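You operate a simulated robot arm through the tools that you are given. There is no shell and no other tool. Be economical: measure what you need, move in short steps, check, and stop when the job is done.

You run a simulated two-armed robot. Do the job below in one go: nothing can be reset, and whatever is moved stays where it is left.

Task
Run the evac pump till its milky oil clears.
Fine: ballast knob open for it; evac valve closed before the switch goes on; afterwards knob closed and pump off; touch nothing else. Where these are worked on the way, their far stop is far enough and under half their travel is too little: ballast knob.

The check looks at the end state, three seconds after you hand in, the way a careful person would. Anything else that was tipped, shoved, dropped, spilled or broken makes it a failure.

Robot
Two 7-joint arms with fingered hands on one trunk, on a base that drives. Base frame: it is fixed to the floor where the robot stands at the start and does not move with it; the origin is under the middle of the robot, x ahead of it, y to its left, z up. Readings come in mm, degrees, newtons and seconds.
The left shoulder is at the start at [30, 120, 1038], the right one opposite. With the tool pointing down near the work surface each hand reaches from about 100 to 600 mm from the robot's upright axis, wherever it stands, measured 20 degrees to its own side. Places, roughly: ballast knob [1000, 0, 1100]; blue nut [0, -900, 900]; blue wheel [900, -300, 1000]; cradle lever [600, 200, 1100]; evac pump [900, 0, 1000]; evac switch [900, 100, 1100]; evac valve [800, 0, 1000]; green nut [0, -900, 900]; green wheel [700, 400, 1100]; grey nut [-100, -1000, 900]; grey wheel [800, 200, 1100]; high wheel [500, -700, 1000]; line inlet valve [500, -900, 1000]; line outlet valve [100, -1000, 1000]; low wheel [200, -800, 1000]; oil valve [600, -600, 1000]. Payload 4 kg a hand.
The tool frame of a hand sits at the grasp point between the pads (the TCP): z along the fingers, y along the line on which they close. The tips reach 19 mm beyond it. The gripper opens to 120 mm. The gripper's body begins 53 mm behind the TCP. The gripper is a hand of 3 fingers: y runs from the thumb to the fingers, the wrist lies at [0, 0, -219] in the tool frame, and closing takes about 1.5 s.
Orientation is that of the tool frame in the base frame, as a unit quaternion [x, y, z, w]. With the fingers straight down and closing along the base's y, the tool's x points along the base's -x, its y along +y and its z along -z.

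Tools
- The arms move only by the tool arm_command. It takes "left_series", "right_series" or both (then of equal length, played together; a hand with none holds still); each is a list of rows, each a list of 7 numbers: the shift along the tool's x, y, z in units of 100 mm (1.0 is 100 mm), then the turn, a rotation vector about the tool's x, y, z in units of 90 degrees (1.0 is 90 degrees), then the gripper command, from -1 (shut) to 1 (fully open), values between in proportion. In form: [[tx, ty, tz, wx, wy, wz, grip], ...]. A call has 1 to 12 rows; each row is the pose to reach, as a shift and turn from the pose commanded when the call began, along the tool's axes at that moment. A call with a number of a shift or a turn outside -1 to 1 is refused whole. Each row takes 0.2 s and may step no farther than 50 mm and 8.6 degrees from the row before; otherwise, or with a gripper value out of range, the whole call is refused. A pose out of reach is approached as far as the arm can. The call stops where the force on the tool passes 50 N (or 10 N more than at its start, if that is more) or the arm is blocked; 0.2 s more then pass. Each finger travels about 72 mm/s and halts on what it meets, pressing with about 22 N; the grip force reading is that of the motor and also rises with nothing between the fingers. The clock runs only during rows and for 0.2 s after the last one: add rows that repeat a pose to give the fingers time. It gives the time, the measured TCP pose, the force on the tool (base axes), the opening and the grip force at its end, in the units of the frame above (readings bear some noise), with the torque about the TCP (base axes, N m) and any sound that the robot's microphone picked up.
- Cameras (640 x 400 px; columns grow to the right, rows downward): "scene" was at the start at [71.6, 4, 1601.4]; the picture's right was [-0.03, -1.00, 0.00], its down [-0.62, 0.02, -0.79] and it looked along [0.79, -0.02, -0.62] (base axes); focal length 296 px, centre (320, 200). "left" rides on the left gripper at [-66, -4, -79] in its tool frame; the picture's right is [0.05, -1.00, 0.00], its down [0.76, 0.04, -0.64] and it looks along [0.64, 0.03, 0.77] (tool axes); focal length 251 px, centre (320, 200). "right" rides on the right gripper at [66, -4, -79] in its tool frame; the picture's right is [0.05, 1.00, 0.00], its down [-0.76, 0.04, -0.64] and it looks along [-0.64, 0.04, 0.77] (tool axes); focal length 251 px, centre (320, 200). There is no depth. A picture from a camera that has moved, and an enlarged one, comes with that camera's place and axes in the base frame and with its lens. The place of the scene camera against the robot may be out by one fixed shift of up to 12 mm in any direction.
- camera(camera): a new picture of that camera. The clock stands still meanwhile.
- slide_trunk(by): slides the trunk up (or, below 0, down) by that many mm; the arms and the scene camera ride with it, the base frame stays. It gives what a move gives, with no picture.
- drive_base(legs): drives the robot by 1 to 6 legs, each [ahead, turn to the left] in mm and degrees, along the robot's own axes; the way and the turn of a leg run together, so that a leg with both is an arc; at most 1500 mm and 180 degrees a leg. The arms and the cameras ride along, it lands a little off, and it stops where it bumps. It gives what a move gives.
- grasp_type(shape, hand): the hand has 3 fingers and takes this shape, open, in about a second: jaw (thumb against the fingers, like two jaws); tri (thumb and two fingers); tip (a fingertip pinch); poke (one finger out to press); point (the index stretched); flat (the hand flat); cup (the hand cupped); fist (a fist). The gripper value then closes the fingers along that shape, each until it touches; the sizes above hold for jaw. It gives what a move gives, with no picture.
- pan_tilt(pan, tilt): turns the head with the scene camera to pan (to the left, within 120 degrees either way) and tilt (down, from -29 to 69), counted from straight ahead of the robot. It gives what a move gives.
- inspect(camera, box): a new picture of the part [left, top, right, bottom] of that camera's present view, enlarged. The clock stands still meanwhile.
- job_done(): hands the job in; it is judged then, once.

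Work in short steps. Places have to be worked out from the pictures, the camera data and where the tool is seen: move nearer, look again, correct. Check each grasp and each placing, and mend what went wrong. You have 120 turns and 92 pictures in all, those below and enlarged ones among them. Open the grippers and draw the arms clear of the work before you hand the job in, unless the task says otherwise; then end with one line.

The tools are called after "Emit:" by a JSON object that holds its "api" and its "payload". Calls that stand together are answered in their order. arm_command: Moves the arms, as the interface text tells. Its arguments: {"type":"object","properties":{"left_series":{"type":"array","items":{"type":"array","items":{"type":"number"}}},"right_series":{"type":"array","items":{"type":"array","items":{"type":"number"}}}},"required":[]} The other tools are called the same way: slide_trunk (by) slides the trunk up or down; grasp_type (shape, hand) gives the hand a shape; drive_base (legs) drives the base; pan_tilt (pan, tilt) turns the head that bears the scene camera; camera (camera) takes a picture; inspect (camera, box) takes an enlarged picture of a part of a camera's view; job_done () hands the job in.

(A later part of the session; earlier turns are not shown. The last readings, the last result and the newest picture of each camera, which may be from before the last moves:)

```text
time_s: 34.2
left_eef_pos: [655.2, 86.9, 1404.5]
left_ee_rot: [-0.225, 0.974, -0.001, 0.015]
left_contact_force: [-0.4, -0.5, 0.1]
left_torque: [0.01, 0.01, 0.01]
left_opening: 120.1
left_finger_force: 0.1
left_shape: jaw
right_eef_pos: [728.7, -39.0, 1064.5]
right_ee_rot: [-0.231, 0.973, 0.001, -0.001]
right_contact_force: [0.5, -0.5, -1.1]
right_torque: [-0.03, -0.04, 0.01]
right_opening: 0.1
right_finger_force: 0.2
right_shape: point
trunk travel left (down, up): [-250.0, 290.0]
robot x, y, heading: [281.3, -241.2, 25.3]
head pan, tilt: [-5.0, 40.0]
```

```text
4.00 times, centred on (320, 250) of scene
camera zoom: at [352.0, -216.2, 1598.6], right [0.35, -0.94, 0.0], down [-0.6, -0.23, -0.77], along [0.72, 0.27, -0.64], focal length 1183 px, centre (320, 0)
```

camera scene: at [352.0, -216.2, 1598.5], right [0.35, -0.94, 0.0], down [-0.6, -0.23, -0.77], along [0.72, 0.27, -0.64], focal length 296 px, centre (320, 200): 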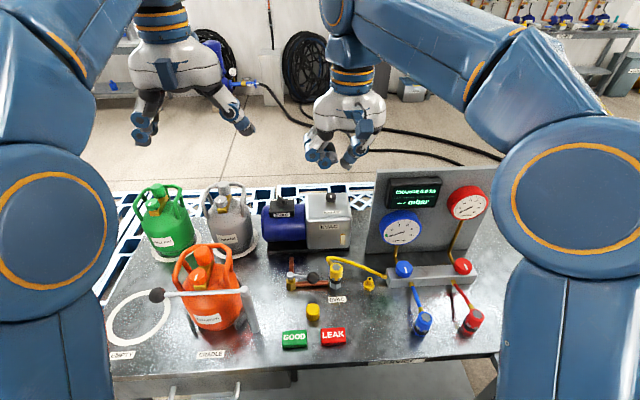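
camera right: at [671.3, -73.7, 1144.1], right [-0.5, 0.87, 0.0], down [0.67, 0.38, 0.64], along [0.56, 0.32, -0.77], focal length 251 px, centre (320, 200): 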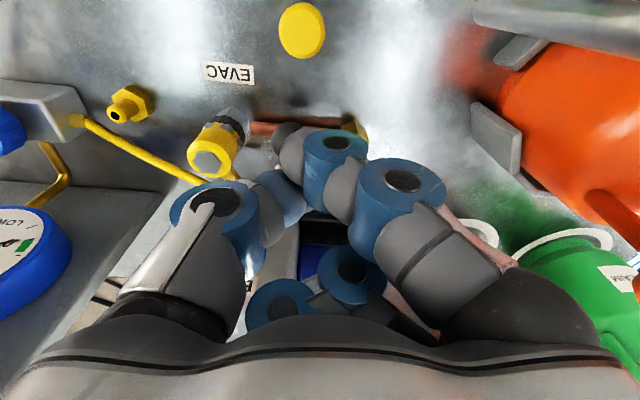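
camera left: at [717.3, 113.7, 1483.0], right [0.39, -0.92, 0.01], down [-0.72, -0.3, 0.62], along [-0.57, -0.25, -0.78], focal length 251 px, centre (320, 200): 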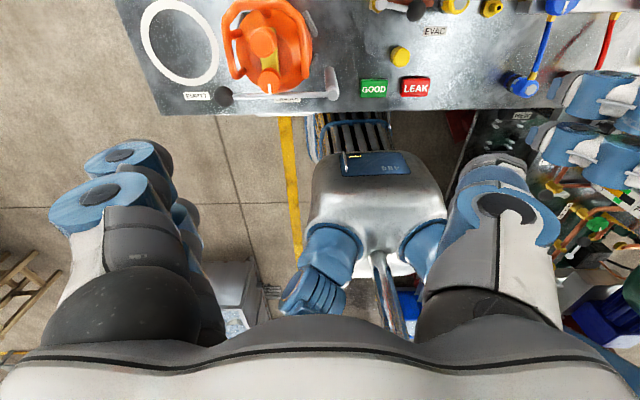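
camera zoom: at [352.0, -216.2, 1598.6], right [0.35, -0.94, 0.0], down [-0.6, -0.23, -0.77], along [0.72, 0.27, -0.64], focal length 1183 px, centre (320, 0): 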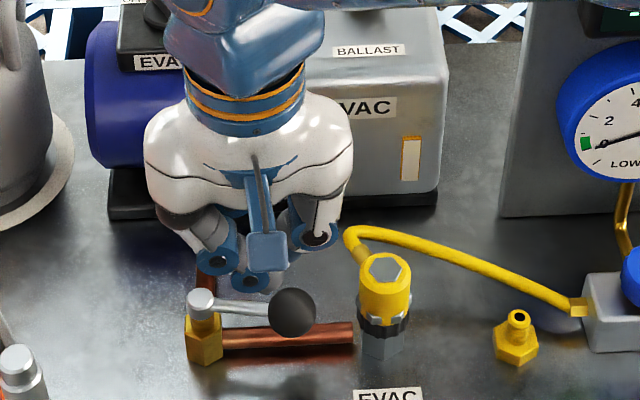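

By the cameras the ball is about 36 mm ahead and 21 mm right of the TCP. I descend toward z 985 and check again.

Emit:
{"api": "arm_command", "payload": {"right_series": [[0.05, 0, 0.4, 0, 0, 0, -1], [0.05, 0, 0.8, 0, 0, 0, -1], [0.05, 0, 0.8, 0, 0, 0, -1]]}}

Emit:
{"api": "inspect", "payload": {"camera": "scene", "box": [240, 220, 400, 320]}}

Emit:
{"api": "camera", "payload": {"camera": "right"}}

```text
time_s: 35.0
left_eef_pos: [655.3, 87.4, 1404.0]
left_ee_rot: [-0.225, 0.974, -0.001, 0.014]
left_contact_force: [0.1, -0.4, 0.1]
left_torque: [-0.02, 0.0, -0.02]
left_opening: 119.5
left_finger_force: 0.0
left_shape: jaw
right_eef_pos: [724.1, -45.6, 985.3]
right_ee_rot: [-0.231, 0.973, 0.001, 0.001]
right_contact_force: [-0.5, -0.4, 0.5]
right_torque: [0.0, -0.02, 0.01]
right_opening: 0.0
right_finger_force: 0.2
right_shape: point
trunk travel left (down, up): [-250.0, 290.0]
robot x, y, heading: [284.1, -239.2, 25.6]
head pan, tilt: [-5.0, 40.0]
```

```text
4.00 times, centred on (320, 270) of scene
camera zoom: at [351.6, -216.5, 1598.7], right [0.35, -0.94, 0.0], down [-0.6, -0.23, -0.77], along [0.72, 0.27, -0.64], focal length 1183 px, centre (320, -80)
```

zoom: 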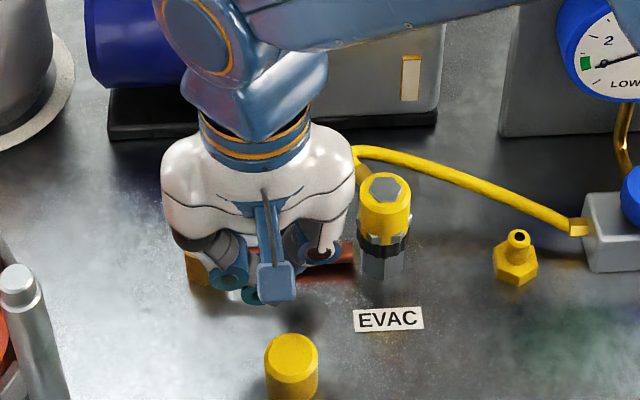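

```text
52 pictures are left
camera right: at [665.8, -78.4, 1064.0], right [-0.5, 0.87, 0.0], down [0.66, 0.38, 0.64], along [0.56, 0.32, -0.77], focal length 251 px, centre (320, 200)
```

right: 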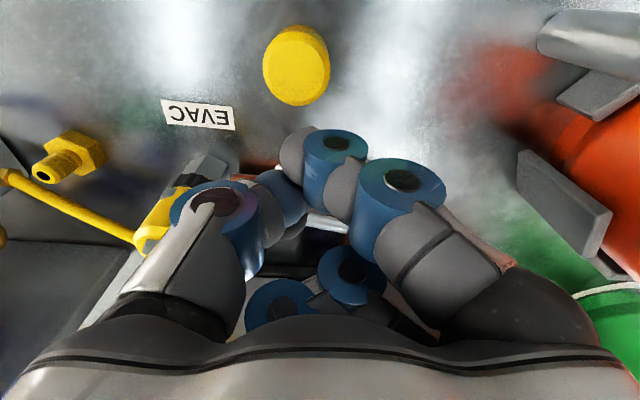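

The lever bar is visible about 55 mm ahead of the TCP, at roughly fingertip reach. I descend to TCP z 942, then push forward in small steps.

Emit:
{"api": "arm_command", "payload": {"right_series": [[0, 0.05, 0.22, 0, 0, 0, -1], [0, 0.05, 0.44, 0, 0, 0, -1], [-0.2, 0.05, 0.44, 0, 0, 0, -1], [-0.4, 0.05, 0.44, 0, 0, 0, -1], [-0.4, 0.05, 0.44, 0, 0, 0, -1]]}}

Emit:
{"api": "camera", "payload": {"camera": "right"}}

```text
time_s: 36.0
left_eef_pos: [654.5, 86.2, 1405.5]
left_ee_rot: [-0.226, 0.974, 0.0, 0.015]
left_contact_force: [0.8, 0.8, -0.8]
left_torque: [-0.06, 0.05, -0.02]
left_opening: 119.9
left_finger_force: 0.1
left_shape: jaw
right_eef_pos: [743.1, -27.9, 938.3]
right_ee_rot: [-0.229, 0.973, -0.009, -0.017]
right_contact_force: [-28.0, -22.1, 26.3]
right_torque: [-0.23, -1.07, -1.11]
right_opening: 0.0
right_finger_force: 0.0
right_shape: point
trunk travel left (down, up): [-250.0, 290.0]
robot x, y, heading: [283.6, -239.1, 25.6]
head pan, tilt: [-5.0, 40.0]
stopped in row 5 (right hand): the force on the tool passed its limit at 53 N (the readings are from after the stop); the commanded pose is now the measured one
```

```text
51 pictures are left
camera right: at [687.5, -60.0, 1020.0], right [-0.49, 0.87, -0.01], down [0.68, 0.39, 0.61], along [0.54, 0.3, -0.79], focal length 251 px, centre (320, 200)
```

right: 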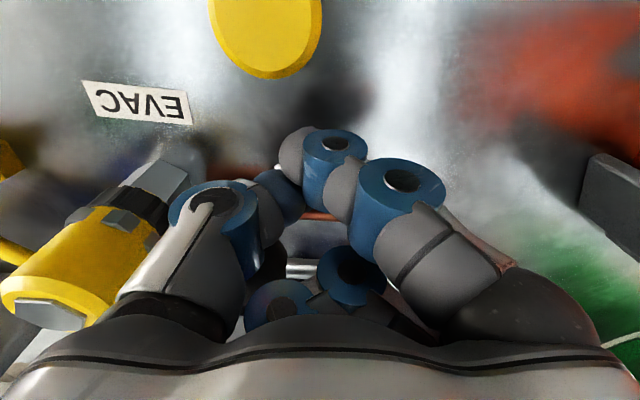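

The push stopped at 53 N with upward force: the curled finger rode against the lever rather than the index. I back off and rise, to switch to grasping the ball in jaw shape.

Emit:
{"api": "arm_command", "payload": {"right_series": [[0.2, 0, -0.1, 0, 0, 0, -1], [0.4, 0, -0.5, 0, 0, 0, -1], [0.4, 0, -1.0, 0, 0, 0, -1]]}}

Emit:
{"api": "arm_command", "payload": {"right_series": [[0, 0, -0.4, 0, 0, 0, -1], [0, 0, -0.8, 0, 0, 0, -1]]}}

Emit:
{"api": "grasp_type", "payload": {"hand": "right", "shape": "jaw"}}

Emit:
{"api": "camera", "payload": {"camera": "right"}}

Emit:
{"api": "inspect", "payload": {"camera": "scene", "box": [240, 220, 400, 320]}}

```text
time_s: 36.8
left_eef_pos: [656.7, 86.2, 1403.4]
left_ee_rot: [-0.225, 0.974, -0.001, 0.015]
left_contact_force: [0.4, 0.3, 0.0]
left_torque: [-0.02, -0.01, 0.04]
left_opening: 120.0
left_finger_force: 0.1
left_shape: jaw
right_eef_pos: [714.6, -39.4, 1038.7]
right_ee_rot: [-0.231, 0.973, -0.007, -0.013]
right_contact_force: [1.0, 0.3, -0.1]
right_torque: [-0.04, 0.01, -0.02]
right_opening: 0.0
right_finger_force: 0.0
right_shape: point
trunk travel left (down, up): [-250.0, 290.0]
robot x, y, heading: [288.4, -244.5, 25.5]
head pan, tilt: [-5.0, 40.0]
```

```text
time_s: 37.4
left_eef_pos: [655.6, 87.4, 1403.9]
left_ee_rot: [-0.225, 0.974, 0.0, 0.015]
left_contact_force: [0.0, 0.9, 1.1]
left_torque: [-0.01, 0.0, 0.03]
left_opening: 119.8
left_finger_force: 0.1
left_shape: jaw
right_eef_pos: [715.8, -38.8, 1119.6]
right_ee_rot: [-0.23, 0.973, -0.007, -0.014]
right_contact_force: [-0.4, -0.3, 0.4]
right_torque: [0.01, 0.0, 0.02]
right_opening: 0.0
right_finger_force: 0.1
right_shape: point
trunk travel left (down, up): [-250.0, 290.0]
robot x, y, heading: [282.8, -245.1, 25.5]
head pan, tilt: [-5.0, 40.0]
```

```text
time_s: 38.3
left_eef_pos: [655.7, 87.2, 1403.8]
left_ee_rot: [-0.224, 0.974, -0.001, 0.015]
left_contact_force: [0.5, -0.1, -0.2]
left_torque: [0.02, -0.01, 0.01]
left_opening: 120.1
left_finger_force: 0.1
left_shape: jaw
right_eef_pos: [716.1, -39.0, 1118.9]
right_ee_rot: [-0.231, 0.973, -0.006, -0.015]
right_contact_force: [-0.4, 0.3, -0.8]
right_torque: [-0.05, 0.0, 0.01]
right_opening: 119.8
right_finger_force: 0.0
right_shape: jaw
trunk travel left (down, up): [-250.0, 290.0]
robot x, y, heading: [288.0, -244.8, 25.4]
head pan, tilt: [-5.0, 40.0]
```

```text
50 pictures are left
camera right: at [659.8, -71.7, 1199.5], right [-0.5, 0.87, 0.0], down [0.68, 0.39, 0.62], along [0.54, 0.3, -0.78], focal length 251 px, centre (320, 200)
```

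right: 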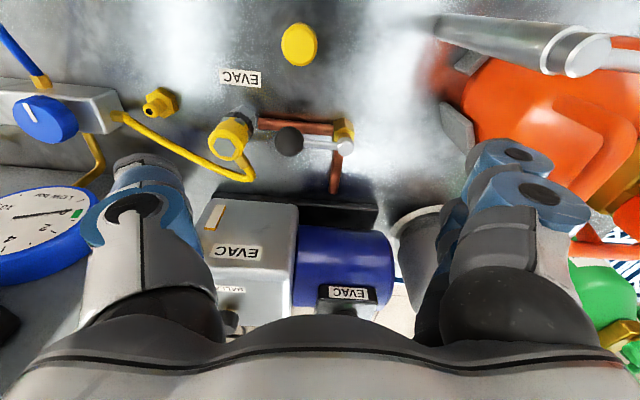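

```text
4.00 times, centred on (320, 270) of scene
camera zoom: at [352.0, -216.2, 1598.6], right [0.35, -0.94, 0.0], down [-0.6, -0.23, -0.77], along [0.72, 0.27, -0.64], focal length 1183 px, centre (320, -80)
```

zoom: 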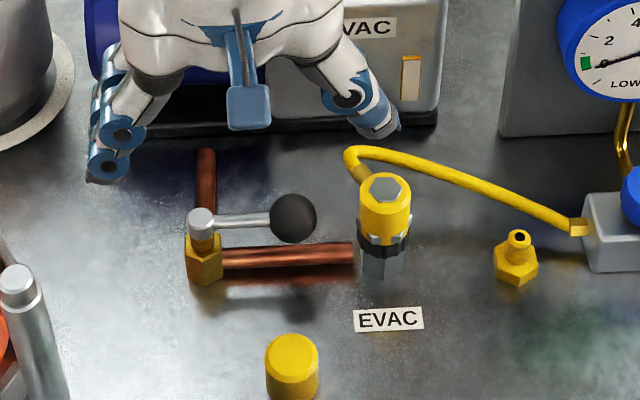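

The lever did move a few degrees forward, so it turns this way. Hub is about (757, 12), ball about (788, -43). I turn the hand 90° clockwise so the jaws straddle the lever, and narrow the opening.

Emit:
{"api": "arm_command", "payload": {"right_series": [[0, 0, 0, 0, 0, 0.09, 0], [0, 0, 0, 0, 0, 0.18, 0], [0, 0, 0, 0, 0, 0.27, 0], [0, 0, 0, 0, 0, 0.36, 0], [0, 0, 0, 0, 0, 0.45, 0], [0, 0, 0, 0, 0, 0.54, 0], [0, 0, 0, 0, 0, 0.63, 0], [0, 0, 0, 0, 0, 0.72, 0], [0, 0, 0, 0, 0, 0.81, 0], [0, 0, 0, 0, 0, 0.9, 0], [0, 0, 0, 0, 0, 0.95, 0], [0, 0, 0, 0, 0, 0.95, 0]]}}

Emit:
{"api": "camera", "payload": {"camera": "right"}}

```text
time_s: 40.9
left_eef_pos: [656.8, 87.0, 1404.3]
left_ee_rot: [-0.226, 0.974, -0.001, 0.014]
left_contact_force: [-1.0, -0.3, -0.1]
left_torque: [0.01, 0.02, 0.0]
left_opening: 119.8
left_finger_force: 0.1
left_shape: jaw
right_eef_pos: [715.7, -39.8, 1118.7]
right_ee_rot: [0.492, 0.871, -0.014, -0.006]
right_contact_force: [0.1, 0.5, 0.0]
right_torque: [-0.01, -0.02, 0.01]
right_opening: 60.5
right_finger_force: 0.1
right_shape: jaw
trunk travel left (down, up): [-250.0, 290.0]
robot x, y, heading: [282.9, -243.6, 25.4]
head pan, tilt: [-5.0, 40.0]
```

```text
48 pictures are left
camera right: at [680.8, 15.3, 1196.7], right [0.83, 0.56, -0.03], down [0.44, -0.62, 0.64], along [0.34, -0.55, -0.76], focal length 251 px, centre (320, 200)
```

right: 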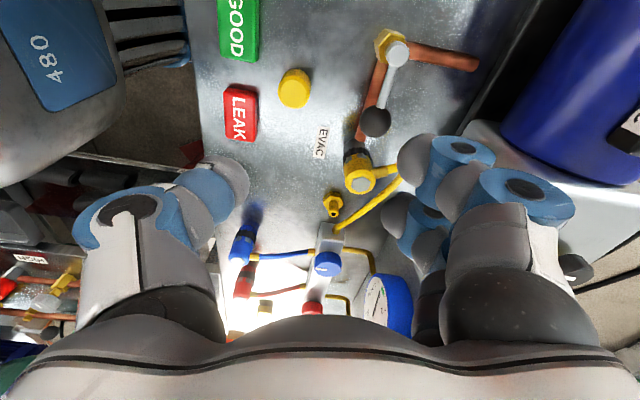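

The ball triangulates to about (783, -45, 938). I move over it and come down to z 1020 to check alignment.

Emit:
{"api": "arm_command", "payload": {"right_series": [[-0.2, 0.28, 0.0, 0, 0, 0, 0], [-0.39, 0.55, 0.1, 0, 0, 0, 0], [-0.39, 0.55, 0.5, 0, 0, 0, 0], [-0.39, 0.55, 0.97, 0, 0, 0, 0], [-0.39, 0.55, 0.97, 0, 0, 0, 0]]}}

Emit:
{"api": "camera", "payload": {"camera": "right"}}

Emit:
{"api": "inspect", "payload": {"camera": "scene", "box": [240, 220, 400, 320]}}

```text
time_s: 42.1
left_eef_pos: [654.7, 87.3, 1404.6]
left_ee_rot: [-0.224, 0.974, -0.001, 0.014]
left_contact_force: [0.1, -0.2, 0.0]
left_torque: [0.02, -0.03, -0.02]
left_opening: 120.0
left_finger_force: 0.0
left_shape: jaw
right_eef_pos: [780.7, -47.4, 1018.8]
right_ee_rot: [0.491, 0.871, -0.013, -0.005]
right_contact_force: [0.0, 0.2, -0.1]
right_torque: [0.0, -0.04, 0.01]
right_opening: 60.3
right_finger_force: 0.1
right_shape: jaw
trunk travel left (down, up): [-250.0, 290.0]
robot x, y, heading: [284.4, -244.1, 25.4]
head pan, tilt: [-5.0, 40.0]
```

```text
47 pictures are left
camera right: at [745.2, 7.9, 1097.4], right [0.83, 0.56, -0.03], down [0.44, -0.62, 0.64], along [0.34, -0.55, -0.76], focal length 251 px, centre (320, 200)
```

right: 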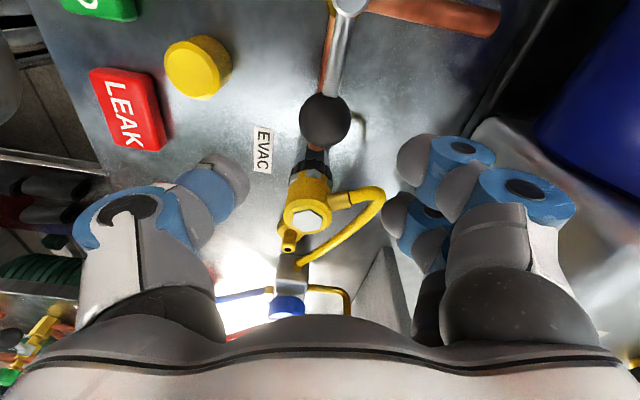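

```text
4.00 times, centred on (320, 270) of scene
camera zoom: at [351.2, -216.6, 1598.7], right [0.35, -0.94, 0.0], down [-0.6, -0.23, -0.77], along [0.72, 0.27, -0.64], focal length 1183 px, centre (320, -80)
```

zoom: 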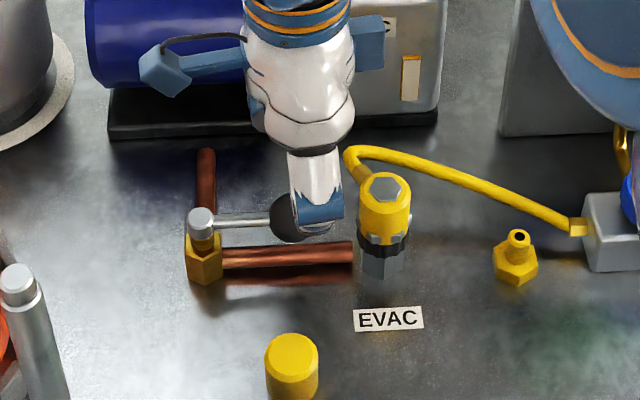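

The ball is right on the descent line. I lower to z ≈ 947 and check the force.

Emit:
{"api": "arm_command", "payload": {"right_series": [[0, 0.02, 0.3, 0, 0, 0, 0], [0, 0.02, 0.6, 0, 0, 0, 0], [0, 0.02, 0.72, 0, 0, 0, 0], [0, 0.02, 0.72, 0, 0, 0, 0]]}}

Emit:
{"api": "camera", "payload": {"camera": "right"}}

```text
time_s: 43.1
left_eef_pos: [655.8, 87.5, 1405.2]
left_ee_rot: [-0.225, 0.974, 0.0, 0.015]
left_contact_force: [0.0, -0.8, -0.1]
left_torque: [0.04, -0.02, -0.04]
left_opening: 120.1
left_finger_force: 0.1
left_shape: jaw
right_eef_pos: [781.4, -46.3, 948.0]
right_ee_rot: [0.492, 0.871, -0.013, -0.006]
right_contact_force: [0.7, -0.1, 0.4]
right_torque: [0.03, 0.01, 0.0]
right_opening: 60.5
right_finger_force: 0.1
right_shape: jaw
trunk travel left (down, up): [-250.0, 290.0]
robot x, y, heading: [284.7, -245.6, 25.3]
head pan, tilt: [-5.0, 40.0]
```

```text
45 pictures are left
camera right: at [745.6, 8.7, 1026.4], right [0.83, 0.56, -0.03], down [0.45, -0.62, 0.64], along [0.34, -0.55, -0.76], focal length 251 px, centre (320, 200)
```

right: 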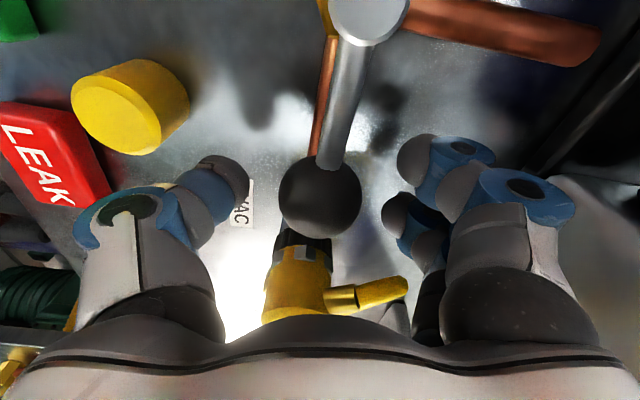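

The ball sits exactly at the grasp point. I close the jaws.

Emit:
{"api": "arm_command", "payload": {"right_series": [[0, 0, 0, 0, 0, 0, -0.3], [0, 0, 0, 0, 0, 0, -0.5], [0, 0, 0, 0, 0, 0, -0.6], [0, 0, 0, 0, 0, 0, -0.6], [0, 0, 0, 0, 0, 0, -0.6]]}}

```text
time_s: 44.3
left_eef_pos: [656.8, 87.9, 1404.5]
left_ee_rot: [-0.226, 0.974, -0.002, 0.015]
left_contact_force: [0.0, -0.1, 0.3]
left_torque: [0.02, 0.0, -0.01]
left_opening: 120.1
left_finger_force: 0.2
left_shape: jaw
right_eef_pos: [781.4, -48.2, 948.3]
right_ee_rot: [0.492, 0.871, -0.014, -0.005]
right_contact_force: [-0.6, 0.8, 0.0]
right_torque: [-0.01, -0.01, 0.04]
right_opening: 24.6
right_finger_force: 0.0
right_shape: jaw
trunk travel left (down, up): [-250.0, 290.0]
robot x, y, heading: [286.5, -245.0, 25.5]
head pan, tilt: [-5.0, 40.0]
```

Not gripping yet at 24.6 mm, so I close further.

Emit:
{"api": "arm_command", "payload": {"right_series": [[0, 0, 0, 0, 0, 0, -0.8], [0, 0, 0, 0, 0, 0, -0.9], [0, 0, 0, 0, 0, 0, -0.9], [0, 0, 0, 0, 0, 0, -0.9]]}}

Emit:
{"api": "camera", "payload": {"camera": "right"}}

```text
time_s: 45.3
left_eef_pos: [656.6, 87.2, 1403.3]
left_ee_rot: [-0.225, 0.974, -0.001, 0.014]
left_contact_force: [0.2, -0.4, -0.6]
left_torque: [0.03, 0.03, 0.04]
left_opening: 119.7
left_finger_force: 0.2
left_shape: jaw
right_eef_pos: [780.7, -48.0, 947.5]
right_ee_rot: [0.492, 0.871, -0.016, -0.006]
right_contact_force: [-6.9, -6.6, -7.3]
right_torque: [0.01, 0.09, -0.08]
right_opening: 3.0
right_finger_force: 22.1
right_shape: jaw
trunk travel left (down, up): [-250.0, 290.0]
robot x, y, heading: [284.2, -247.2, 25.6]
head pan, tilt: [-5.0, 40.0]
```

```text
44 pictures are left
camera right: at [744.7, 7.6, 1025.7], right [0.83, 0.56, -0.03], down [0.45, -0.62, 0.65], along [0.34, -0.55, -0.76], focal length 251 px, centre (320, 200)
```

right: 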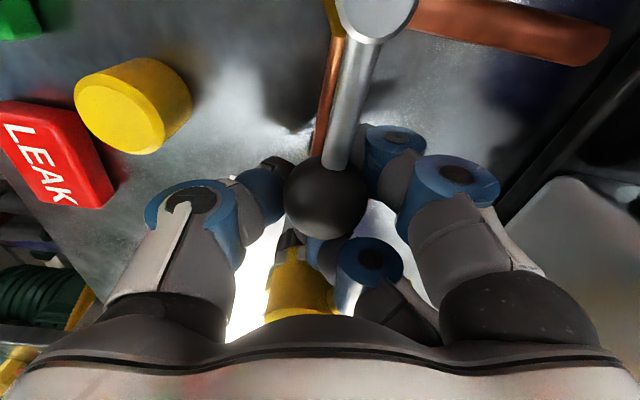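

The fingers close around the ball. I swing it along a 40° arc about the hub, forward and counter-clockwise, turning the hand with it.

Emit:
{"api": "arm_command", "payload": {"right_series": [[-0.008, 0.089, 0, 0, 0, -0.089, -0.9], [-0.003, 0.177, 0, 0, 0, -0.178, -0.9], [0.015, 0.265, 0, 0, 0, -0.267, -0.9], [0.043, 0.349, 0, 0, 0, -0.356, -0.9], [0.083, 0.428, 0, 0, 0, -0.444, -0.9], [0.083, 0.428, 0, 0, 0, -0.444, -0.9]]}}

Emit:
{"api": "inspect", "payload": {"camera": "scene", "box": [240, 210, 400, 310]}}

```text
time_s: 46.7
left_eef_pos: [657.2, 87.2, 1404.5]
left_ee_rot: [-0.225, 0.974, -0.001, 0.015]
left_contact_force: [-0.8, 0.9, -0.1]
left_torque: [-0.03, 0.03, 0.02]
left_opening: 119.9
left_finger_force: 0.0
left_shape: jaw
right_eef_pos: [814.4, -17.6, 946.1]
right_ee_rot: [0.163, 0.986, -0.01, -0.01]
right_contact_force: [0.3, -1.0, 0.2]
right_torque: [-0.01, 0.03, 0.0]
right_opening: 0.2
right_finger_force: 21.9
right_shape: jaw
trunk travel left (down, up): [-250.0, 290.0]
robot x, y, heading: [288.3, -244.1, 25.8]
head pan, tilt: [-5.0, 40.0]
```

```text
4.00 times, centred on (320, 260) of scene
camera zoom: at [353.0, -215.5, 1598.6], right [0.35, -0.94, 0.0], down [-0.6, -0.23, -0.77], along [0.72, 0.27, -0.64], focal length 1183 px, centre (320, -40)
```

zoom: 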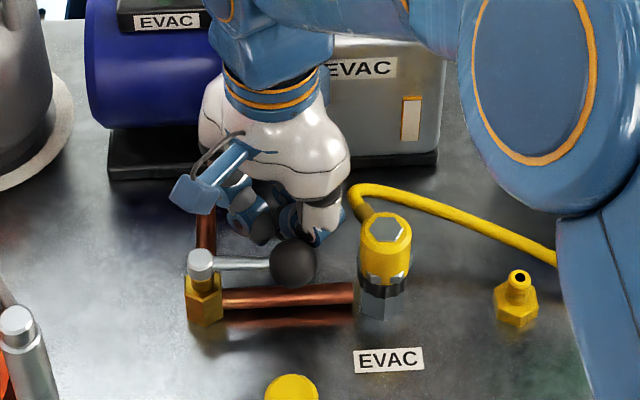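

The ball slipped out since the finger grip is too weak to turn it. Better: put the TCP over the hub with jaws fully open, so the thumb sits 60 mm out behind the ball, and rotate the hand about the hub axis. I raise, open, and move over the hub.

Emit:
{"api": "arm_command", "payload": {"right_series": [[0, 0, -0.4, 0, 0, 0, -0.9], [0, 0, -0.9, 0, 0, 0, -0.5], [0.32, 0.05, -0.9, 0, 0, 0, 0.2], [0.636, 0.1, -0.9, 0, 0, -0.07, 0.8], [0.636, 0.1, -0.9, 0, 0, -0.07, 1.0], [0.636, 0.1, -0.9, 0, 0, -0.07, 1.0], [0.636, 0.1, -0.9, 0, 0, -0.07, 1.0]]}}

Emit:
{"api": "camera", "payload": {"camera": "right"}}

```text
time_s: 48.3
left_eef_pos: [656.7, 86.5, 1404.4]
left_ee_rot: [-0.225, 0.974, -0.001, 0.014]
left_contact_force: [-0.3, 0.4, -1.0]
left_torque: [-0.04, 0.02, 0.0]
left_opening: 120.1
left_finger_force: 0.1
left_shape: jaw
right_eef_pos: [757.7, 14.1, 1036.7]
right_ee_rot: [0.109, 0.994, -0.01, -0.011]
right_contact_force: [-0.5, -0.2, -0.5]
right_torque: [0.02, 0.01, -0.02]
right_opening: 119.9
right_finger_force: 0.0
right_shape: jaw
trunk travel left (down, up): [-250.0, 290.0]
robot x, y, heading: [283.7, -246.4, 25.4]
head pan, tilt: [-5.0, 40.0]
```

```text
42 pictures are left
camera right: at [694.9, 25.3, 1115.8], right [0.16, 0.99, -0.02], down [0.77, -0.11, 0.63], along [0.62, -0.12, -0.78], focal length 251 px, centre (320, 200)
```

right: 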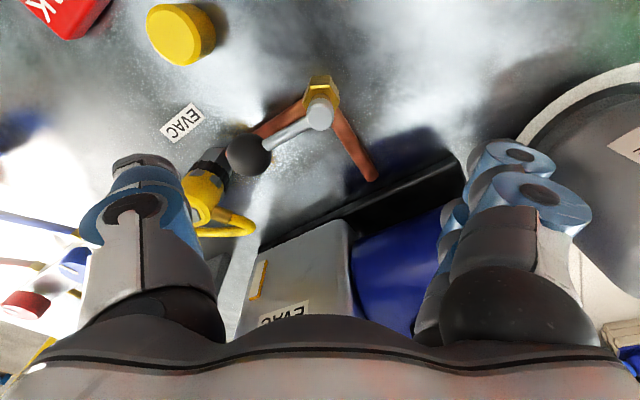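

The hub is straight below the TCP. I turn 6° more clockwise for a gap behind the ball and descend to z ≈ 952 so the thumb clears the copper pipe.

Emit:
{"api": "arm_command", "payload": {"right_series": [[0, 0, 0.1, 0, 0, 0.07, 1], [0, 0, 0.45, 0, 0, 0.07, 1], [0, 0, 0.7, 0, 0, 0.07, 1], [0, 0, 0.85, 0, 0, 0.07, 1], [0, 0, 0.85, 0, 0, 0.07, 1]]}}

Emit:
{"api": "camera", "payload": {"camera": "right"}}

Emit:
{"api": "inspect", "payload": {"camera": "scene", "box": [240, 210, 400, 310]}}

```text
time_s: 49.5
left_eef_pos: [656.2, 88.5, 1405.0]
left_ee_rot: [-0.225, 0.974, -0.002, 0.014]
left_contact_force: [-0.2, 1.0, -0.6]
left_torque: [0.02, 0.01, 0.0]
left_opening: 119.7
left_finger_force: 0.2
left_shape: jaw
right_eef_pos: [755.9, 10.6, 951.8]
right_ee_rot: [0.164, 0.986, -0.011, -0.01]
right_contact_force: [-0.1, -0.1, -0.2]
right_torque: [0.0, 0.0, -0.01]
right_opening: 119.9
right_finger_force: 0.1
right_shape: jaw
trunk travel left (down, up): [-250.0, 290.0]
robot x, y, heading: [284.7, -242.9, 25.5]
head pan, tilt: [-5.0, 40.0]
```

```text
41 pictures are left
camera right: at [693.8, 30.4, 1031.4], right [0.27, 0.96, -0.02], down [0.75, -0.2, 0.63], along [0.6, -0.19, -0.78], focal length 251 px, centre (320, 200)
```

right: 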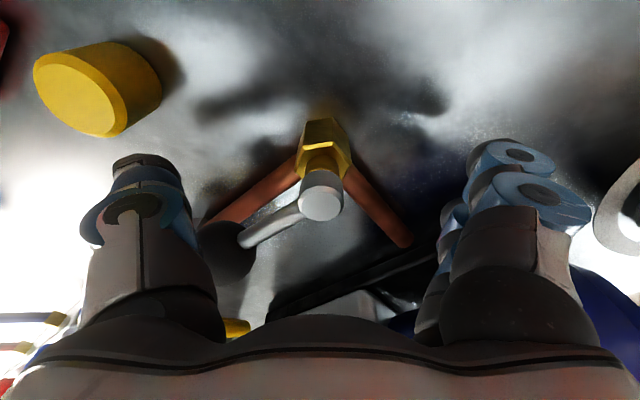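

```text
4.00 times, centred on (320, 260) of scene
camera zoom: at [352.0, -216.3, 1598.6], right [0.35, -0.94, 0.0], down [-0.6, -0.23, -0.77], along [0.72, 0.27, -0.64], focal length 1183 px, centre (320, -40)
```

zoom: 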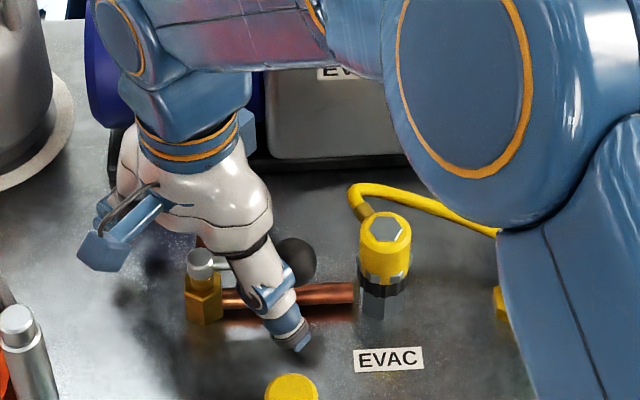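

The thumb is behind the ball with a small gap. I rotate the hand counter-clockwise about the hub.

Emit:
{"api": "arm_command", "payload": {"right_series": [[0, 0, 0, 0, 0, -0.09, 1], [0, 0, 0, 0, 0, -0.18, 1], [0, 0, 0, 0, 0, -0.27, 1], [0, 0, 0, 0, 0, -0.36, 1], [0, 0, 0, 0, 0, -0.45, 1], [0, 0, 0, 0, 0, -0.45, 1]]}}

Emit:
{"api": "camera", "payload": {"camera": "right"}}

```text
time_s: 50.6
left_eef_pos: [654.1, 86.8, 1404.4]
left_ee_rot: [-0.225, 0.974, -0.001, 0.015]
left_contact_force: [0.5, 0.4, -0.8]
left_torque: [0.02, 0.07, 0.01]
left_opening: 119.9
left_finger_force: 0.1
left_shape: jaw
right_eef_pos: [741.7, 9.2, 951.0]
right_ee_rot: [-0.117, 0.993, -0.014, -0.029]
right_contact_force: [-28.2, -9.4, 14.3]
right_torque: [-0.87, -0.53, -1.98]
right_opening: 119.8
right_finger_force: 0.0
right_shape: jaw
trunk travel left (down, up): [-250.0, 290.0]
robot x, y, heading: [285.9, -247.5, 25.6]
head pan, tilt: [-5.0, 40.0]
stopped in row 5 (right hand): the force on the tool passed its limit at 56 N (the readings are from after the stop); the commanded pose is now the measured one
```

```text
39 pictures are left
camera right: at [682.4, -6.2, 1033.2], right [-0.28, 0.96, -0.02], down [0.77, 0.24, 0.6], along [0.57, 0.16, -0.8], focal length 251 px, centre (320, 200)
```

right: 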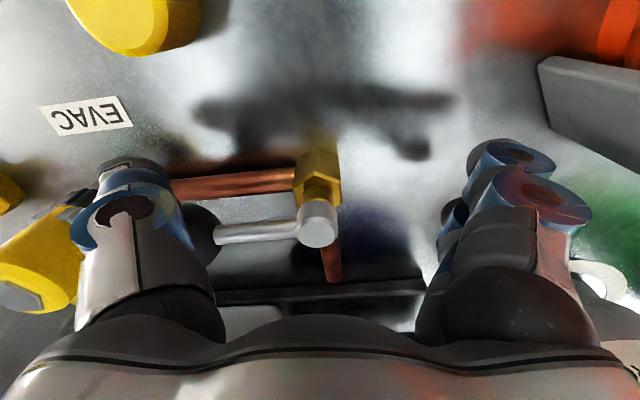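

The lever did not follow: it moved about 12° at my first push and now stops exactly along its pipe, so that is the open stop. It must close the other way, with the ball coming toward the robot. I back off, rise and level the hand.

Emit:
{"api": "arm_command", "payload": {"right_series": [[0, 0, 0, 0, 0, 0.09, 1], [0, 0, -0.3, 0, -0.02, 0.09, 1], [-0.15, 0, -0.65, 0, -0.041, 0.0, 1], [-0.15, 0, -0.65, 0, -0.041, 0.0, 1]]}}

Emit:
{"api": "camera", "payload": {"camera": "right"}}

```text
time_s: 51.6
left_eef_pos: [656.0, 88.2, 1405.2]
left_ee_rot: [-0.225, 0.974, 0.0, 0.015]
left_contact_force: [-0.5, 0.9, 0.6]
left_torque: [0.01, -0.02, 0.0]
left_opening: 119.9
left_finger_force: 0.1
left_shape: jaw
right_eef_pos: [767.7, 18.0, 1014.9]
right_ee_rot: [-0.119, 0.993, -0.008, 0.008]
right_contact_force: [-0.1, 0.2, 0.5]
right_torque: [0.0, 0.0, 0.0]
right_opening: 120.0
right_finger_force: 0.1
right_shape: jaw
trunk travel left (down, up): [-250.0, 290.0]
robot x, y, heading: [285.4, -245.7, 25.5]
head pan, tilt: [-5.0, 40.0]
```

```text
38 pictures are left
camera right: at [702.8, -1.8, 1092.6], right [-0.29, 0.96, -0.02], down [0.72, 0.23, 0.65], along [0.63, 0.17, -0.76], focal length 251 px, centre (320, 200)
```

right: 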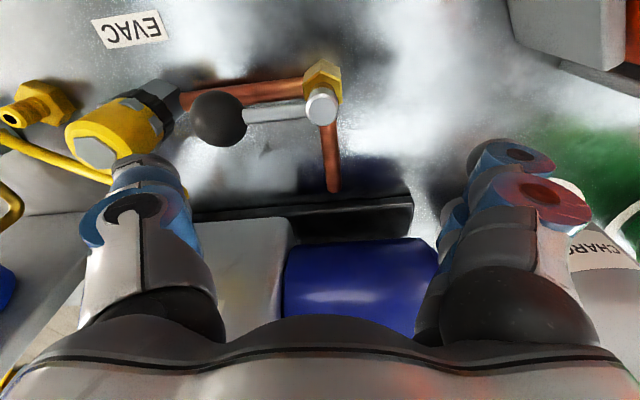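

The lever is now exactly parallel to the port pipe: fully open. I rotate the open hand so the thumb sits on the far side of the ball, staying above it and centred on the hub.

Emit:
{"api": "arm_command", "payload": {"right_series": [[0.05, -0.02, 0, 0, 0, -0.09, 1], [0.13, -0.04, 0, 0, 0, -0.18, 1], [0.13, -0.04, 0, 0, 0, -0.27, 1], [0.13, -0.04, 0, 0, 0, -0.36, 1], [0.13, -0.04, 0, 0, 0, -0.45, 1], [0.13, -0.04, 0, 0, 0, -0.53, 1], [0.13, -0.04, 0, 0, 0, -0.53, 1]]}}

Emit:
{"api": "camera", "payload": {"camera": "right"}}

```text
time_s: 53.2
left_eef_pos: [657.4, 87.0, 1404.8]
left_ee_rot: [-0.225, 0.974, -0.001, 0.016]
left_contact_force: [-0.4, -0.6, 0.1]
left_torque: [-0.01, 0.01, 0.0]
left_opening: 120.0
left_finger_force: 0.1
left_shape: jaw
right_eef_pos: [754.0, 9.5, 1014.8]
right_ee_rot: [-0.511, 0.86, -0.011, 0.004]
right_contact_force: [0.3, 0.1, 0.1]
right_torque: [-0.01, 0.02, 0.01]
right_opening: 119.8
right_finger_force: 0.1
right_shape: jaw
trunk travel left (down, up): [-250.0, 290.0]
robot x, y, heading: [282.3, -241.4, 25.4]
head pan, tilt: [-5.0, 40.0]
```

```text
37 pictures are left
camera right: at [724.0, -50.1, 1093.3], right [-0.9, 0.43, -0.02], down [0.32, 0.7, 0.64], along [0.29, 0.57, -0.77], focal length 251 px, centre (320, 200)
```

right: 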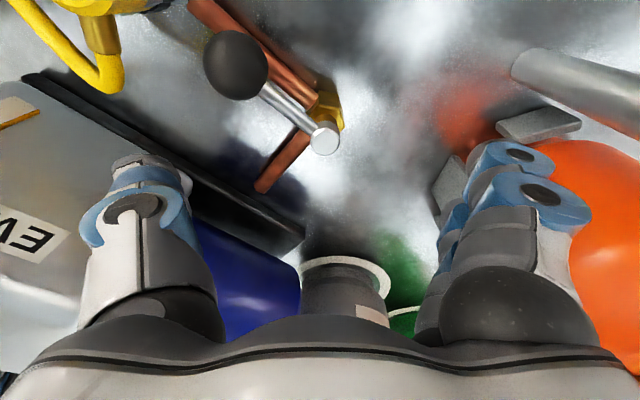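

Thumb will land about 15 mm beyond the ball and the hub is nearly centred. I correct 8 mm and descend.

Emit:
{"api": "arm_command", "payload": {"right_series": [[-0.08, 0, 0.2, 0, 0, 0, 1], [-0.08, 0, 0.45, 0, 0, 0, 1], [-0.08, 0, 0.63, 0, 0, 0, 1], [-0.08, 0, 0.63, 0, 0, 0, 1]]}}

Emit:
{"api": "arm_command", "payload": {"right_series": [[0, 0, 0, 0, 0, 0.08, 1], [0, 0, 0, 0, 0, 0.16, 1], [0, 0, 0, 0, 0, 0.24, 1], [0, 0, 0, 0, 0, 0.32, 1], [0, 0, 0, 0, 0, 0.4, 1], [0, 0, 0, 0, 0, 0.48, 1], [0, 0, 0, 0, 0, 0.48, 1]]}}

Emit:
{"api": "camera", "payload": {"camera": "right"}}

```text
time_s: 54.2
left_eef_pos: [655.1, 87.0, 1405.0]
left_ee_rot: [-0.225, 0.974, -0.001, 0.015]
left_contact_force: [1.3, 1.1, 0.2]
left_torque: [-0.02, 0.03, -0.02]
left_opening: 120.1
left_finger_force: 0.0
left_shape: jaw
right_eef_pos: [759.7, 15.6, 951.5]
right_ee_rot: [-0.51, 0.86, -0.011, 0.004]
right_contact_force: [0.6, 0.2, 0.8]
right_torque: [-0.02, -0.01, 0.0]
right_opening: 119.8
right_finger_force: 0.0
right_shape: jaw
trunk travel left (down, up): [-250.0, 290.0]
robot x, y, heading: [284.3, -246.4, 25.5]
head pan, tilt: [-5.0, 40.0]
```

```text
time_s: 55.8
left_eef_pos: [656.5, 86.9, 1404.7]
left_ee_rot: [-0.225, 0.974, -0.001, 0.015]
left_contact_force: [-0.6, -0.7, 0.3]
left_torque: [-0.02, 0.03, -0.01]
left_opening: 119.7
left_finger_force: 0.1
left_shape: jaw
right_eef_pos: [757.2, 16.9, 950.6]
right_ee_rot: [-0.155, 0.988, -0.009, 0.008]
right_contact_force: [0.6, 0.6, 0.1]
right_torque: [-0.03, 0.01, 0.06]
right_opening: 119.8
right_finger_force: 0.1
right_shape: jaw
trunk travel left (down, up): [-250.0, 290.0]
robot x, y, heading: [283.5, -245.1, 25.5]
head pan, tilt: [-5.0, 40.0]
```

```text
36 pictures are left
camera right: at [695.4, -7.6, 1028.2], right [-0.36, 0.93, -0.02], down [0.7, 0.28, 0.65], along [0.61, 0.22, -0.76], focal length 251 px, centre (320, 200)
```

right: 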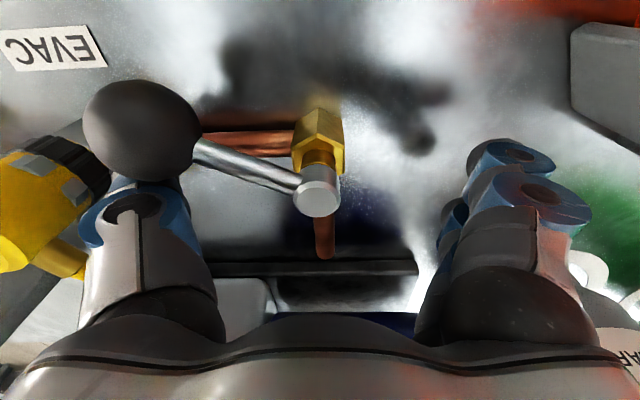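

The lever follows with almost no force in this direction. I continue the clockwise swing to the stop.

Emit:
{"api": "arm_command", "payload": {"right_series": [[0, 0, 0, 0, 0, 0.08, 1], [0, 0, 0, 0, 0, 0.16, 1], [0, 0, 0, 0, 0, 0.24, 1], [0, 0, 0, 0, 0, 0.32, 1], [0, 0, 0, 0, 0, 0.4, 1], [0, 0, 0, 0, 0, 0.48, 1], [0, 0, 0, 0, 0, 0.56, 1], [0, 0, 0, 0, 0, 0.62, 1], [0, 0, 0, 0, 0, 0.62, 1]]}}

Emit:
{"api": "camera", "payload": {"camera": "right"}}

Emit:
{"api": "inspect", "payload": {"camera": "scene", "box": [240, 220, 400, 320]}}

```text
time_s: 57.8
left_eef_pos: [655.7, 87.0, 1404.4]
left_ee_rot: [-0.225, 0.974, 0.0, 0.014]
left_contact_force: [0.3, 0.0, 0.4]
left_torque: [0.05, 0.0, 0.02]
left_opening: 120.1
left_finger_force: 0.2
left_shape: jaw
right_eef_pos: [758.3, 15.8, 950.8]
right_ee_rot: [0.324, 0.946, -0.004, 0.011]
right_contact_force: [0.4, -1.0, 1.2]
right_torque: [0.05, 0.03, 0.05]
right_opening: 120.0
right_finger_force: 0.0
right_shape: jaw
trunk travel left (down, up): [-250.0, 290.0]
robot x, y, heading: [282.5, -246.2, 25.5]
head pan, tilt: [-5.0, 40.0]
```

```text
35 pictures are left
camera right: at [702.4, 53.5, 1027.9], right [0.57, 0.82, 0.0], down [0.62, -0.43, 0.66], along [0.54, -0.38, -0.75], focal length 251 px, centre (320, 200)
```

right: 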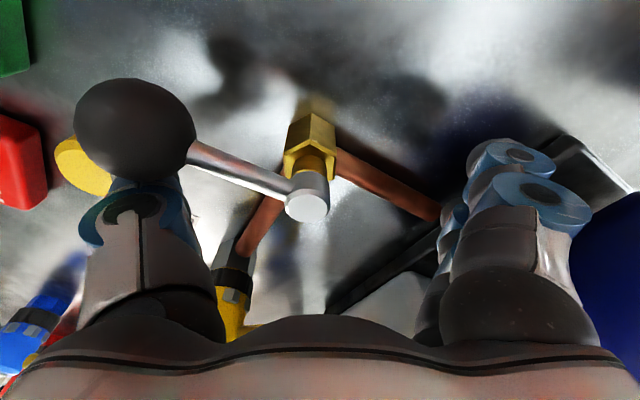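

```text
4.00 times, centred on (320, 270) of scene
camera zoom: at [352.0, -216.3, 1598.6], right [0.35, -0.94, 0.0], down [-0.6, -0.23, -0.77], along [0.72, 0.27, -0.64], focal length 1183 px, centre (320, -80)
```

zoom: 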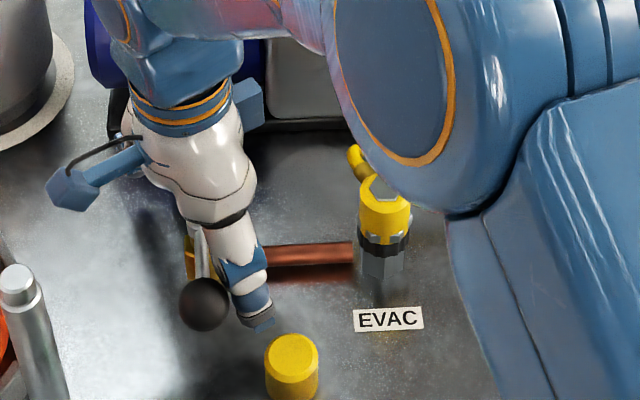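

The lever is now roughly opposite the pump pipe, near 90°. I press on a little to find the closed stop.

Emit:
{"api": "arm_command", "payload": {"right_series": [[0, 0, 0, 0, 0, 0.04, 1], [0, 0, 0, 0, 0, 0.08, 1], [0, 0, 0, 0, 0, 0.12, 1], [0, 0, 0, 0, 0, 0.16, 1], [0, 0, 0, 0, 0, 0.2, 1]]}}

Emit:
{"api": "camera", "payload": {"camera": "right"}}

```text
time_s: 59.0
left_eef_pos: [657.7, 81.3, 1404.6]
left_ee_rot: [-0.224, 0.974, 0.001, 0.014]
left_contact_force: [-0.6, -0.2, -0.2]
left_torque: [-0.06, -0.02, -0.01]
left_opening: 119.7
left_finger_force: 0.1
left_shape: jaw
right_eef_pos: [766.5, 4.8, 950.4]
right_ee_rot: [0.467, 0.884, -0.005, 0.017]
right_contact_force: [23.7, -39.3, 5.7]
right_torque: [0.03, 0.42, 3.08]
right_opening: 119.9
right_finger_force: 0.0
right_shape: jaw
trunk travel left (down, up): [-250.0, 290.0]
robot x, y, heading: [284.1, -241.4, 25.6]
head pan, tilt: [-5.0, 40.0]
```

```text
33 pictures are left
camera right: at [723.7, 58.4, 1026.6], right [0.79, 0.61, 0.0], down [0.45, -0.59, 0.67], along [0.41, -0.53, -0.74], focal length 251 px, centre (320, 200)
```

right: 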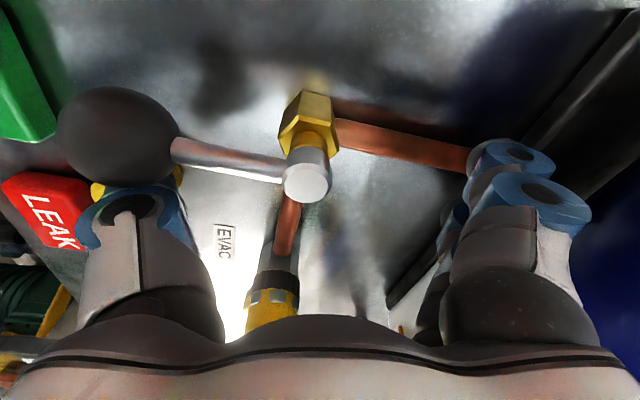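

Firm stop at 46 N, with the lever square across the port pipe: closed. I release by rotating back, then rise clear.

Emit:
{"api": "arm_command", "payload": {"right_series": [[0, 0, 0, 0, 0, -0.09, 1], [0, 0, 0, 0, 0, -0.18, 1], [0, 0, 0, 0, 0, -0.27, 1], [0, 0, -0.3, 0, 0, -0.3, 1], [0, 0, -0.7, 0, 0, -0.3, 1], [0, 0, -1.0, 0, 0, -0.3, 1]]}}

Emit:
{"api": "arm_command", "payload": {"right_series": [[0, 0, -0.5, 0, 0, -0.08, 0.6], [0, 0, -1.0, 0, 0, -0.16, 0.2], [0, 0, -1.0, 0, 0, -0.24, 0], [0, 0, -1.0, 0, 0, -0.32, 0], [0, 0, -1.0, 0, 0, -0.32, 0]]}}

Emit:
{"api": "camera", "payload": {"camera": "right"}}

```text
time_s: 60.4
left_eef_pos: [655.5, 87.4, 1404.0]
left_ee_rot: [-0.225, 0.974, -0.002, 0.015]
left_contact_force: [0.4, 0.5, 0.6]
left_torque: [-0.01, -0.03, 0.0]
left_opening: 120.3
left_finger_force: 0.1
left_shape: jaw
right_eef_pos: [756.7, 18.8, 1051.2]
right_ee_rot: [0.248, 0.969, -0.005, 0.01]
right_contact_force: [-0.8, -0.1, -0.2]
right_torque: [-0.03, 0.0, -0.02]
right_opening: 120.0
right_finger_force: 0.1
right_shape: jaw
trunk travel left (down, up): [-250.0, 290.0]
robot x, y, heading: [287.1, -246.0, 25.2]
head pan, tilt: [-5.0, 40.0]
```

```text
time_s: 61.6
left_eef_pos: [655.7, 87.8, 1403.1]
left_ee_rot: [-0.225, 0.974, -0.001, 0.014]
left_contact_force: [0.6, 0.0, -0.3]
left_torque: [0.01, 0.0, 0.0]
left_opening: 119.6
left_finger_force: 0.0
left_shape: jaw
right_eef_pos: [755.3, 18.1, 1151.3]
right_ee_rot: [-0.002, 1.0, -0.006, 0.009]
right_contact_force: [-0.1, -0.1, -0.1]
right_torque: [-0.02, 0.03, 0.02]
right_opening: 60.2
right_finger_force: 0.0
right_shape: jaw
trunk travel left (down, up): [-250.0, 290.0]
robot x, y, heading: [288.3, -240.6, 25.4]
head pan, tilt: [-5.0, 40.0]
```

```text
32 pictures are left
camera right: at [687.7, 15.4, 1228.6], right [-0.06, 1.0, -0.02], down [0.75, 0.05, 0.66], along [0.66, 0.03, -0.75], focal length 251 px, centre (320, 200)
```

right: 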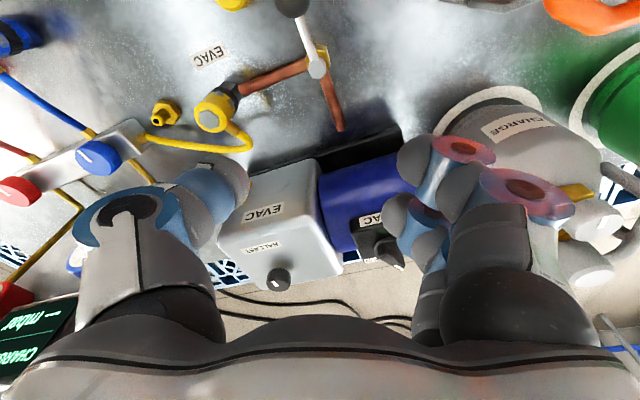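

The valve lever is square across. Next is the ballast knob, at about (983, -20, 1050). I raise the trunk 200 mm so the arm reaches it with the hand vertical, then set the hand turned clockwise ready for a counter-clockwise turn.

Emit:
{"api": "slide_trunk", "payload": {"by": 200}}

Emit:
{"api": "arm_command", "payload": {"right_series": [[-0.4, 0, 0, 0, 0, 0.08, 0], [-0.8, 0, 0.1, 0, 0, 0.16, 0], [-0.95, 0, 0.4, 0, 0, 0.24, 0], [-0.95, 0, 0.8, 0, 0, 0.32, 0], [-0.95, 0, 0.8, 0, 0, 0.4, 0], [-0.95, 0, 0.8, 0, 0, 0.48, 0], [-0.95, 0, 0.8, 0, 0, 0.56, 0], [-0.95, 0, 0.8, 0, 0, 0.6, 0], [-0.95, 0, 0.8, 0, 0, 0.6, 0]]}}

Emit:
{"api": "camera", "payload": {"camera": "right"}}

```text
time_s: 63.7
left_eef_pos: [655.9, 87.3, 1603.0]
left_ee_rot: [-0.224, 0.975, -0.001, 0.015]
left_contact_force: [0.6, 0.0, -0.6]
left_torque: [-0.05, -0.04, 0.01]
left_opening: 119.8
left_finger_force: 0.2
left_shape: jaw
right_eef_pos: [755.4, 17.8, 1351.6]
right_ee_rot: [-0.001, 1.0, -0.006, 0.009]
right_contact_force: [-0.4, -0.4, 0.8]
right_torque: [0.01, -0.02, 0.01]
right_opening: 60.5
right_finger_force: 0.0
right_shape: jaw
trunk travel left (down, up): [-450.0, 90.0]
robot x, y, heading: [286.1, -247.3, 25.4]
head pan, tilt: [-5.0, 40.0]
```

```text
time_s: 65.7
left_eef_pos: [657.1, 87.4, 1604.6]
left_ee_rot: [-0.225, 0.974, -0.001, 0.015]
left_contact_force: [0.5, -0.2, 0.1]
left_torque: [0.01, -0.02, 0.0]
left_opening: 120.1
left_finger_force: 0.2
left_shape: jaw
right_eef_pos: [850.5, 16.2, 1271.8]
right_ee_rot: [0.454, 0.891, -0.004, 0.011]
right_contact_force: [0.1, -0.3, -0.1]
right_torque: [0.01, 0.04, 0.0]
right_opening: 60.5
right_finger_force: 0.0
right_shape: jaw
trunk travel left (down, up): [-450.0, 90.0]
robot x, y, heading: [280.4, -242.2, 25.3]
head pan, tilt: [-5.0, 40.0]
```

```text
31 pictures are left
camera right: at [808.2, 69.4, 1349.7], right [0.78, 0.63, 0.0], down [0.47, -0.58, 0.66], along [0.42, -0.51, -0.75], focal length 251 px, centre (320, 200)
```

right: 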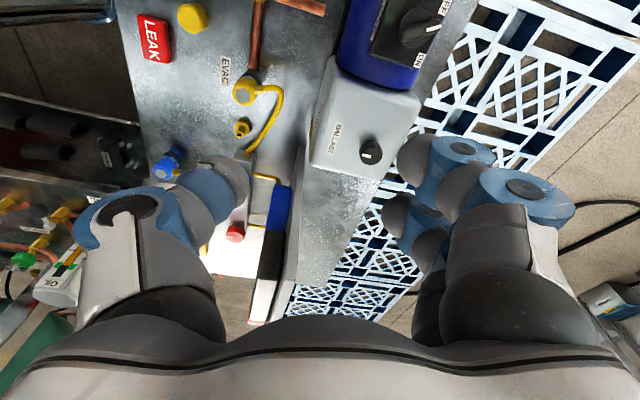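

Knob now reads about (973, -18). I move over it and down to about z 1175.

Emit:
{"api": "arm_command", "payload": {"right_series": [[-0.3, 0.25, 0, 0, 0, 0, 0], [-0.6, 0.5, 0.1, 0, 0, 0, 0], [-0.9, 0.75, 0.3, 0, 0, 0, 0], [-0.99, 0.79, 0.6, 0, 0, 0, 0], [-0.99, 0.79, 0.97, 0, 0, 0, 0], [-0.99, 0.79, 0.97, 0, 0, 0, 0]]}}

Emit:
{"api": "camera", "payload": {"camera": "right"}}

```text
time_s: 67.1
left_eef_pos: [657.2, 88.1, 1605.1]
left_ee_rot: [-0.225, 0.974, -0.001, 0.014]
left_contact_force: [-0.9, 0.0, 1.1]
left_torque: [0.02, -0.02, -0.02]
left_opening: 119.9
left_finger_force: 0.0
left_shape: jaw
right_eef_pos: [929.9, -42.1, 1178.5]
right_ee_rot: [0.454, 0.891, -0.003, 0.012]
right_contact_force: [0.1, 0.2, 0.8]
right_torque: [0.02, 0.02, -0.03]
right_opening: 60.3
right_finger_force: 0.1
right_shape: jaw
right hand out of reach, approached as far as the arm can: row 1, 2, 3, 4, 5, 6
trunk travel left (down, up): [-450.0, 90.0]
robot x, y, heading: [282.1, -246.4, 25.4]
head pan, tilt: [-5.0, 40.0]
```

```text
30 pictures are left
camera right: at [886.7, 9.7, 1256.9], right [0.77, 0.63, 0.0], down [0.47, -0.58, 0.66], along [0.42, -0.51, -0.75], focal length 251 px, centre (320, 200)
```

right: 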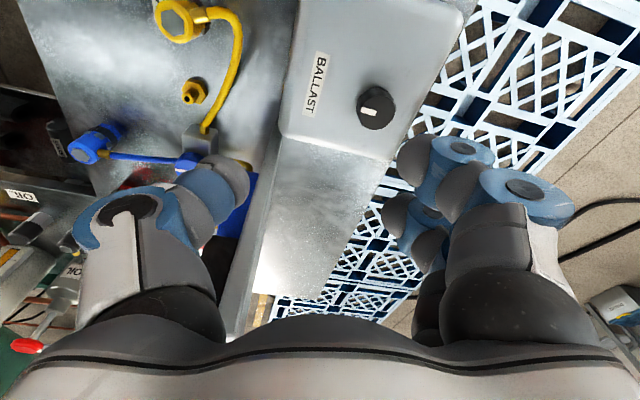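

The arm falls short by about 45 mm at this height. Going lower should let it reach farther, so I descend and push toward the knob.

Emit:
{"api": "arm_command", "payload": {"right_series": [[0, 0, 0.35, 0, 0, 0, 0], [0, 0, 0.7, 0, 0, 0, 0], [-0.09, 0.46, 0.7, 0, 0, 0, 0], [-0.09, 0.46, 0.7, 0, 0, 0, 0]]}}

```text
time_s: 68.1
left_eef_pos: [656.3, 86.7, 1603.6]
left_ee_rot: [-0.225, 0.974, -0.001, 0.014]
left_contact_force: [0.7, 0.3, 0.2]
left_torque: [0.0, 0.0, -0.01]
left_opening: 120.2
left_finger_force: 0.1
left_shape: jaw
right_eef_pos: [933.5, -47.2, 1112.3]
right_ee_rot: [0.453, 0.892, -0.002, 0.01]
right_contact_force: [0.3, -0.9, -0.4]
right_torque: [-0.01, -0.01, 0.01]
right_opening: 60.3
right_finger_force: 0.1
right_shape: jaw
right hand out of reach, approached as far as the arm can: row 2, 3, 4
trunk travel left (down, up): [-450.0, 90.0]
robot x, y, heading: [287.2, -244.3, 25.5]
head pan, tilt: [-5.0, 40.0]
```

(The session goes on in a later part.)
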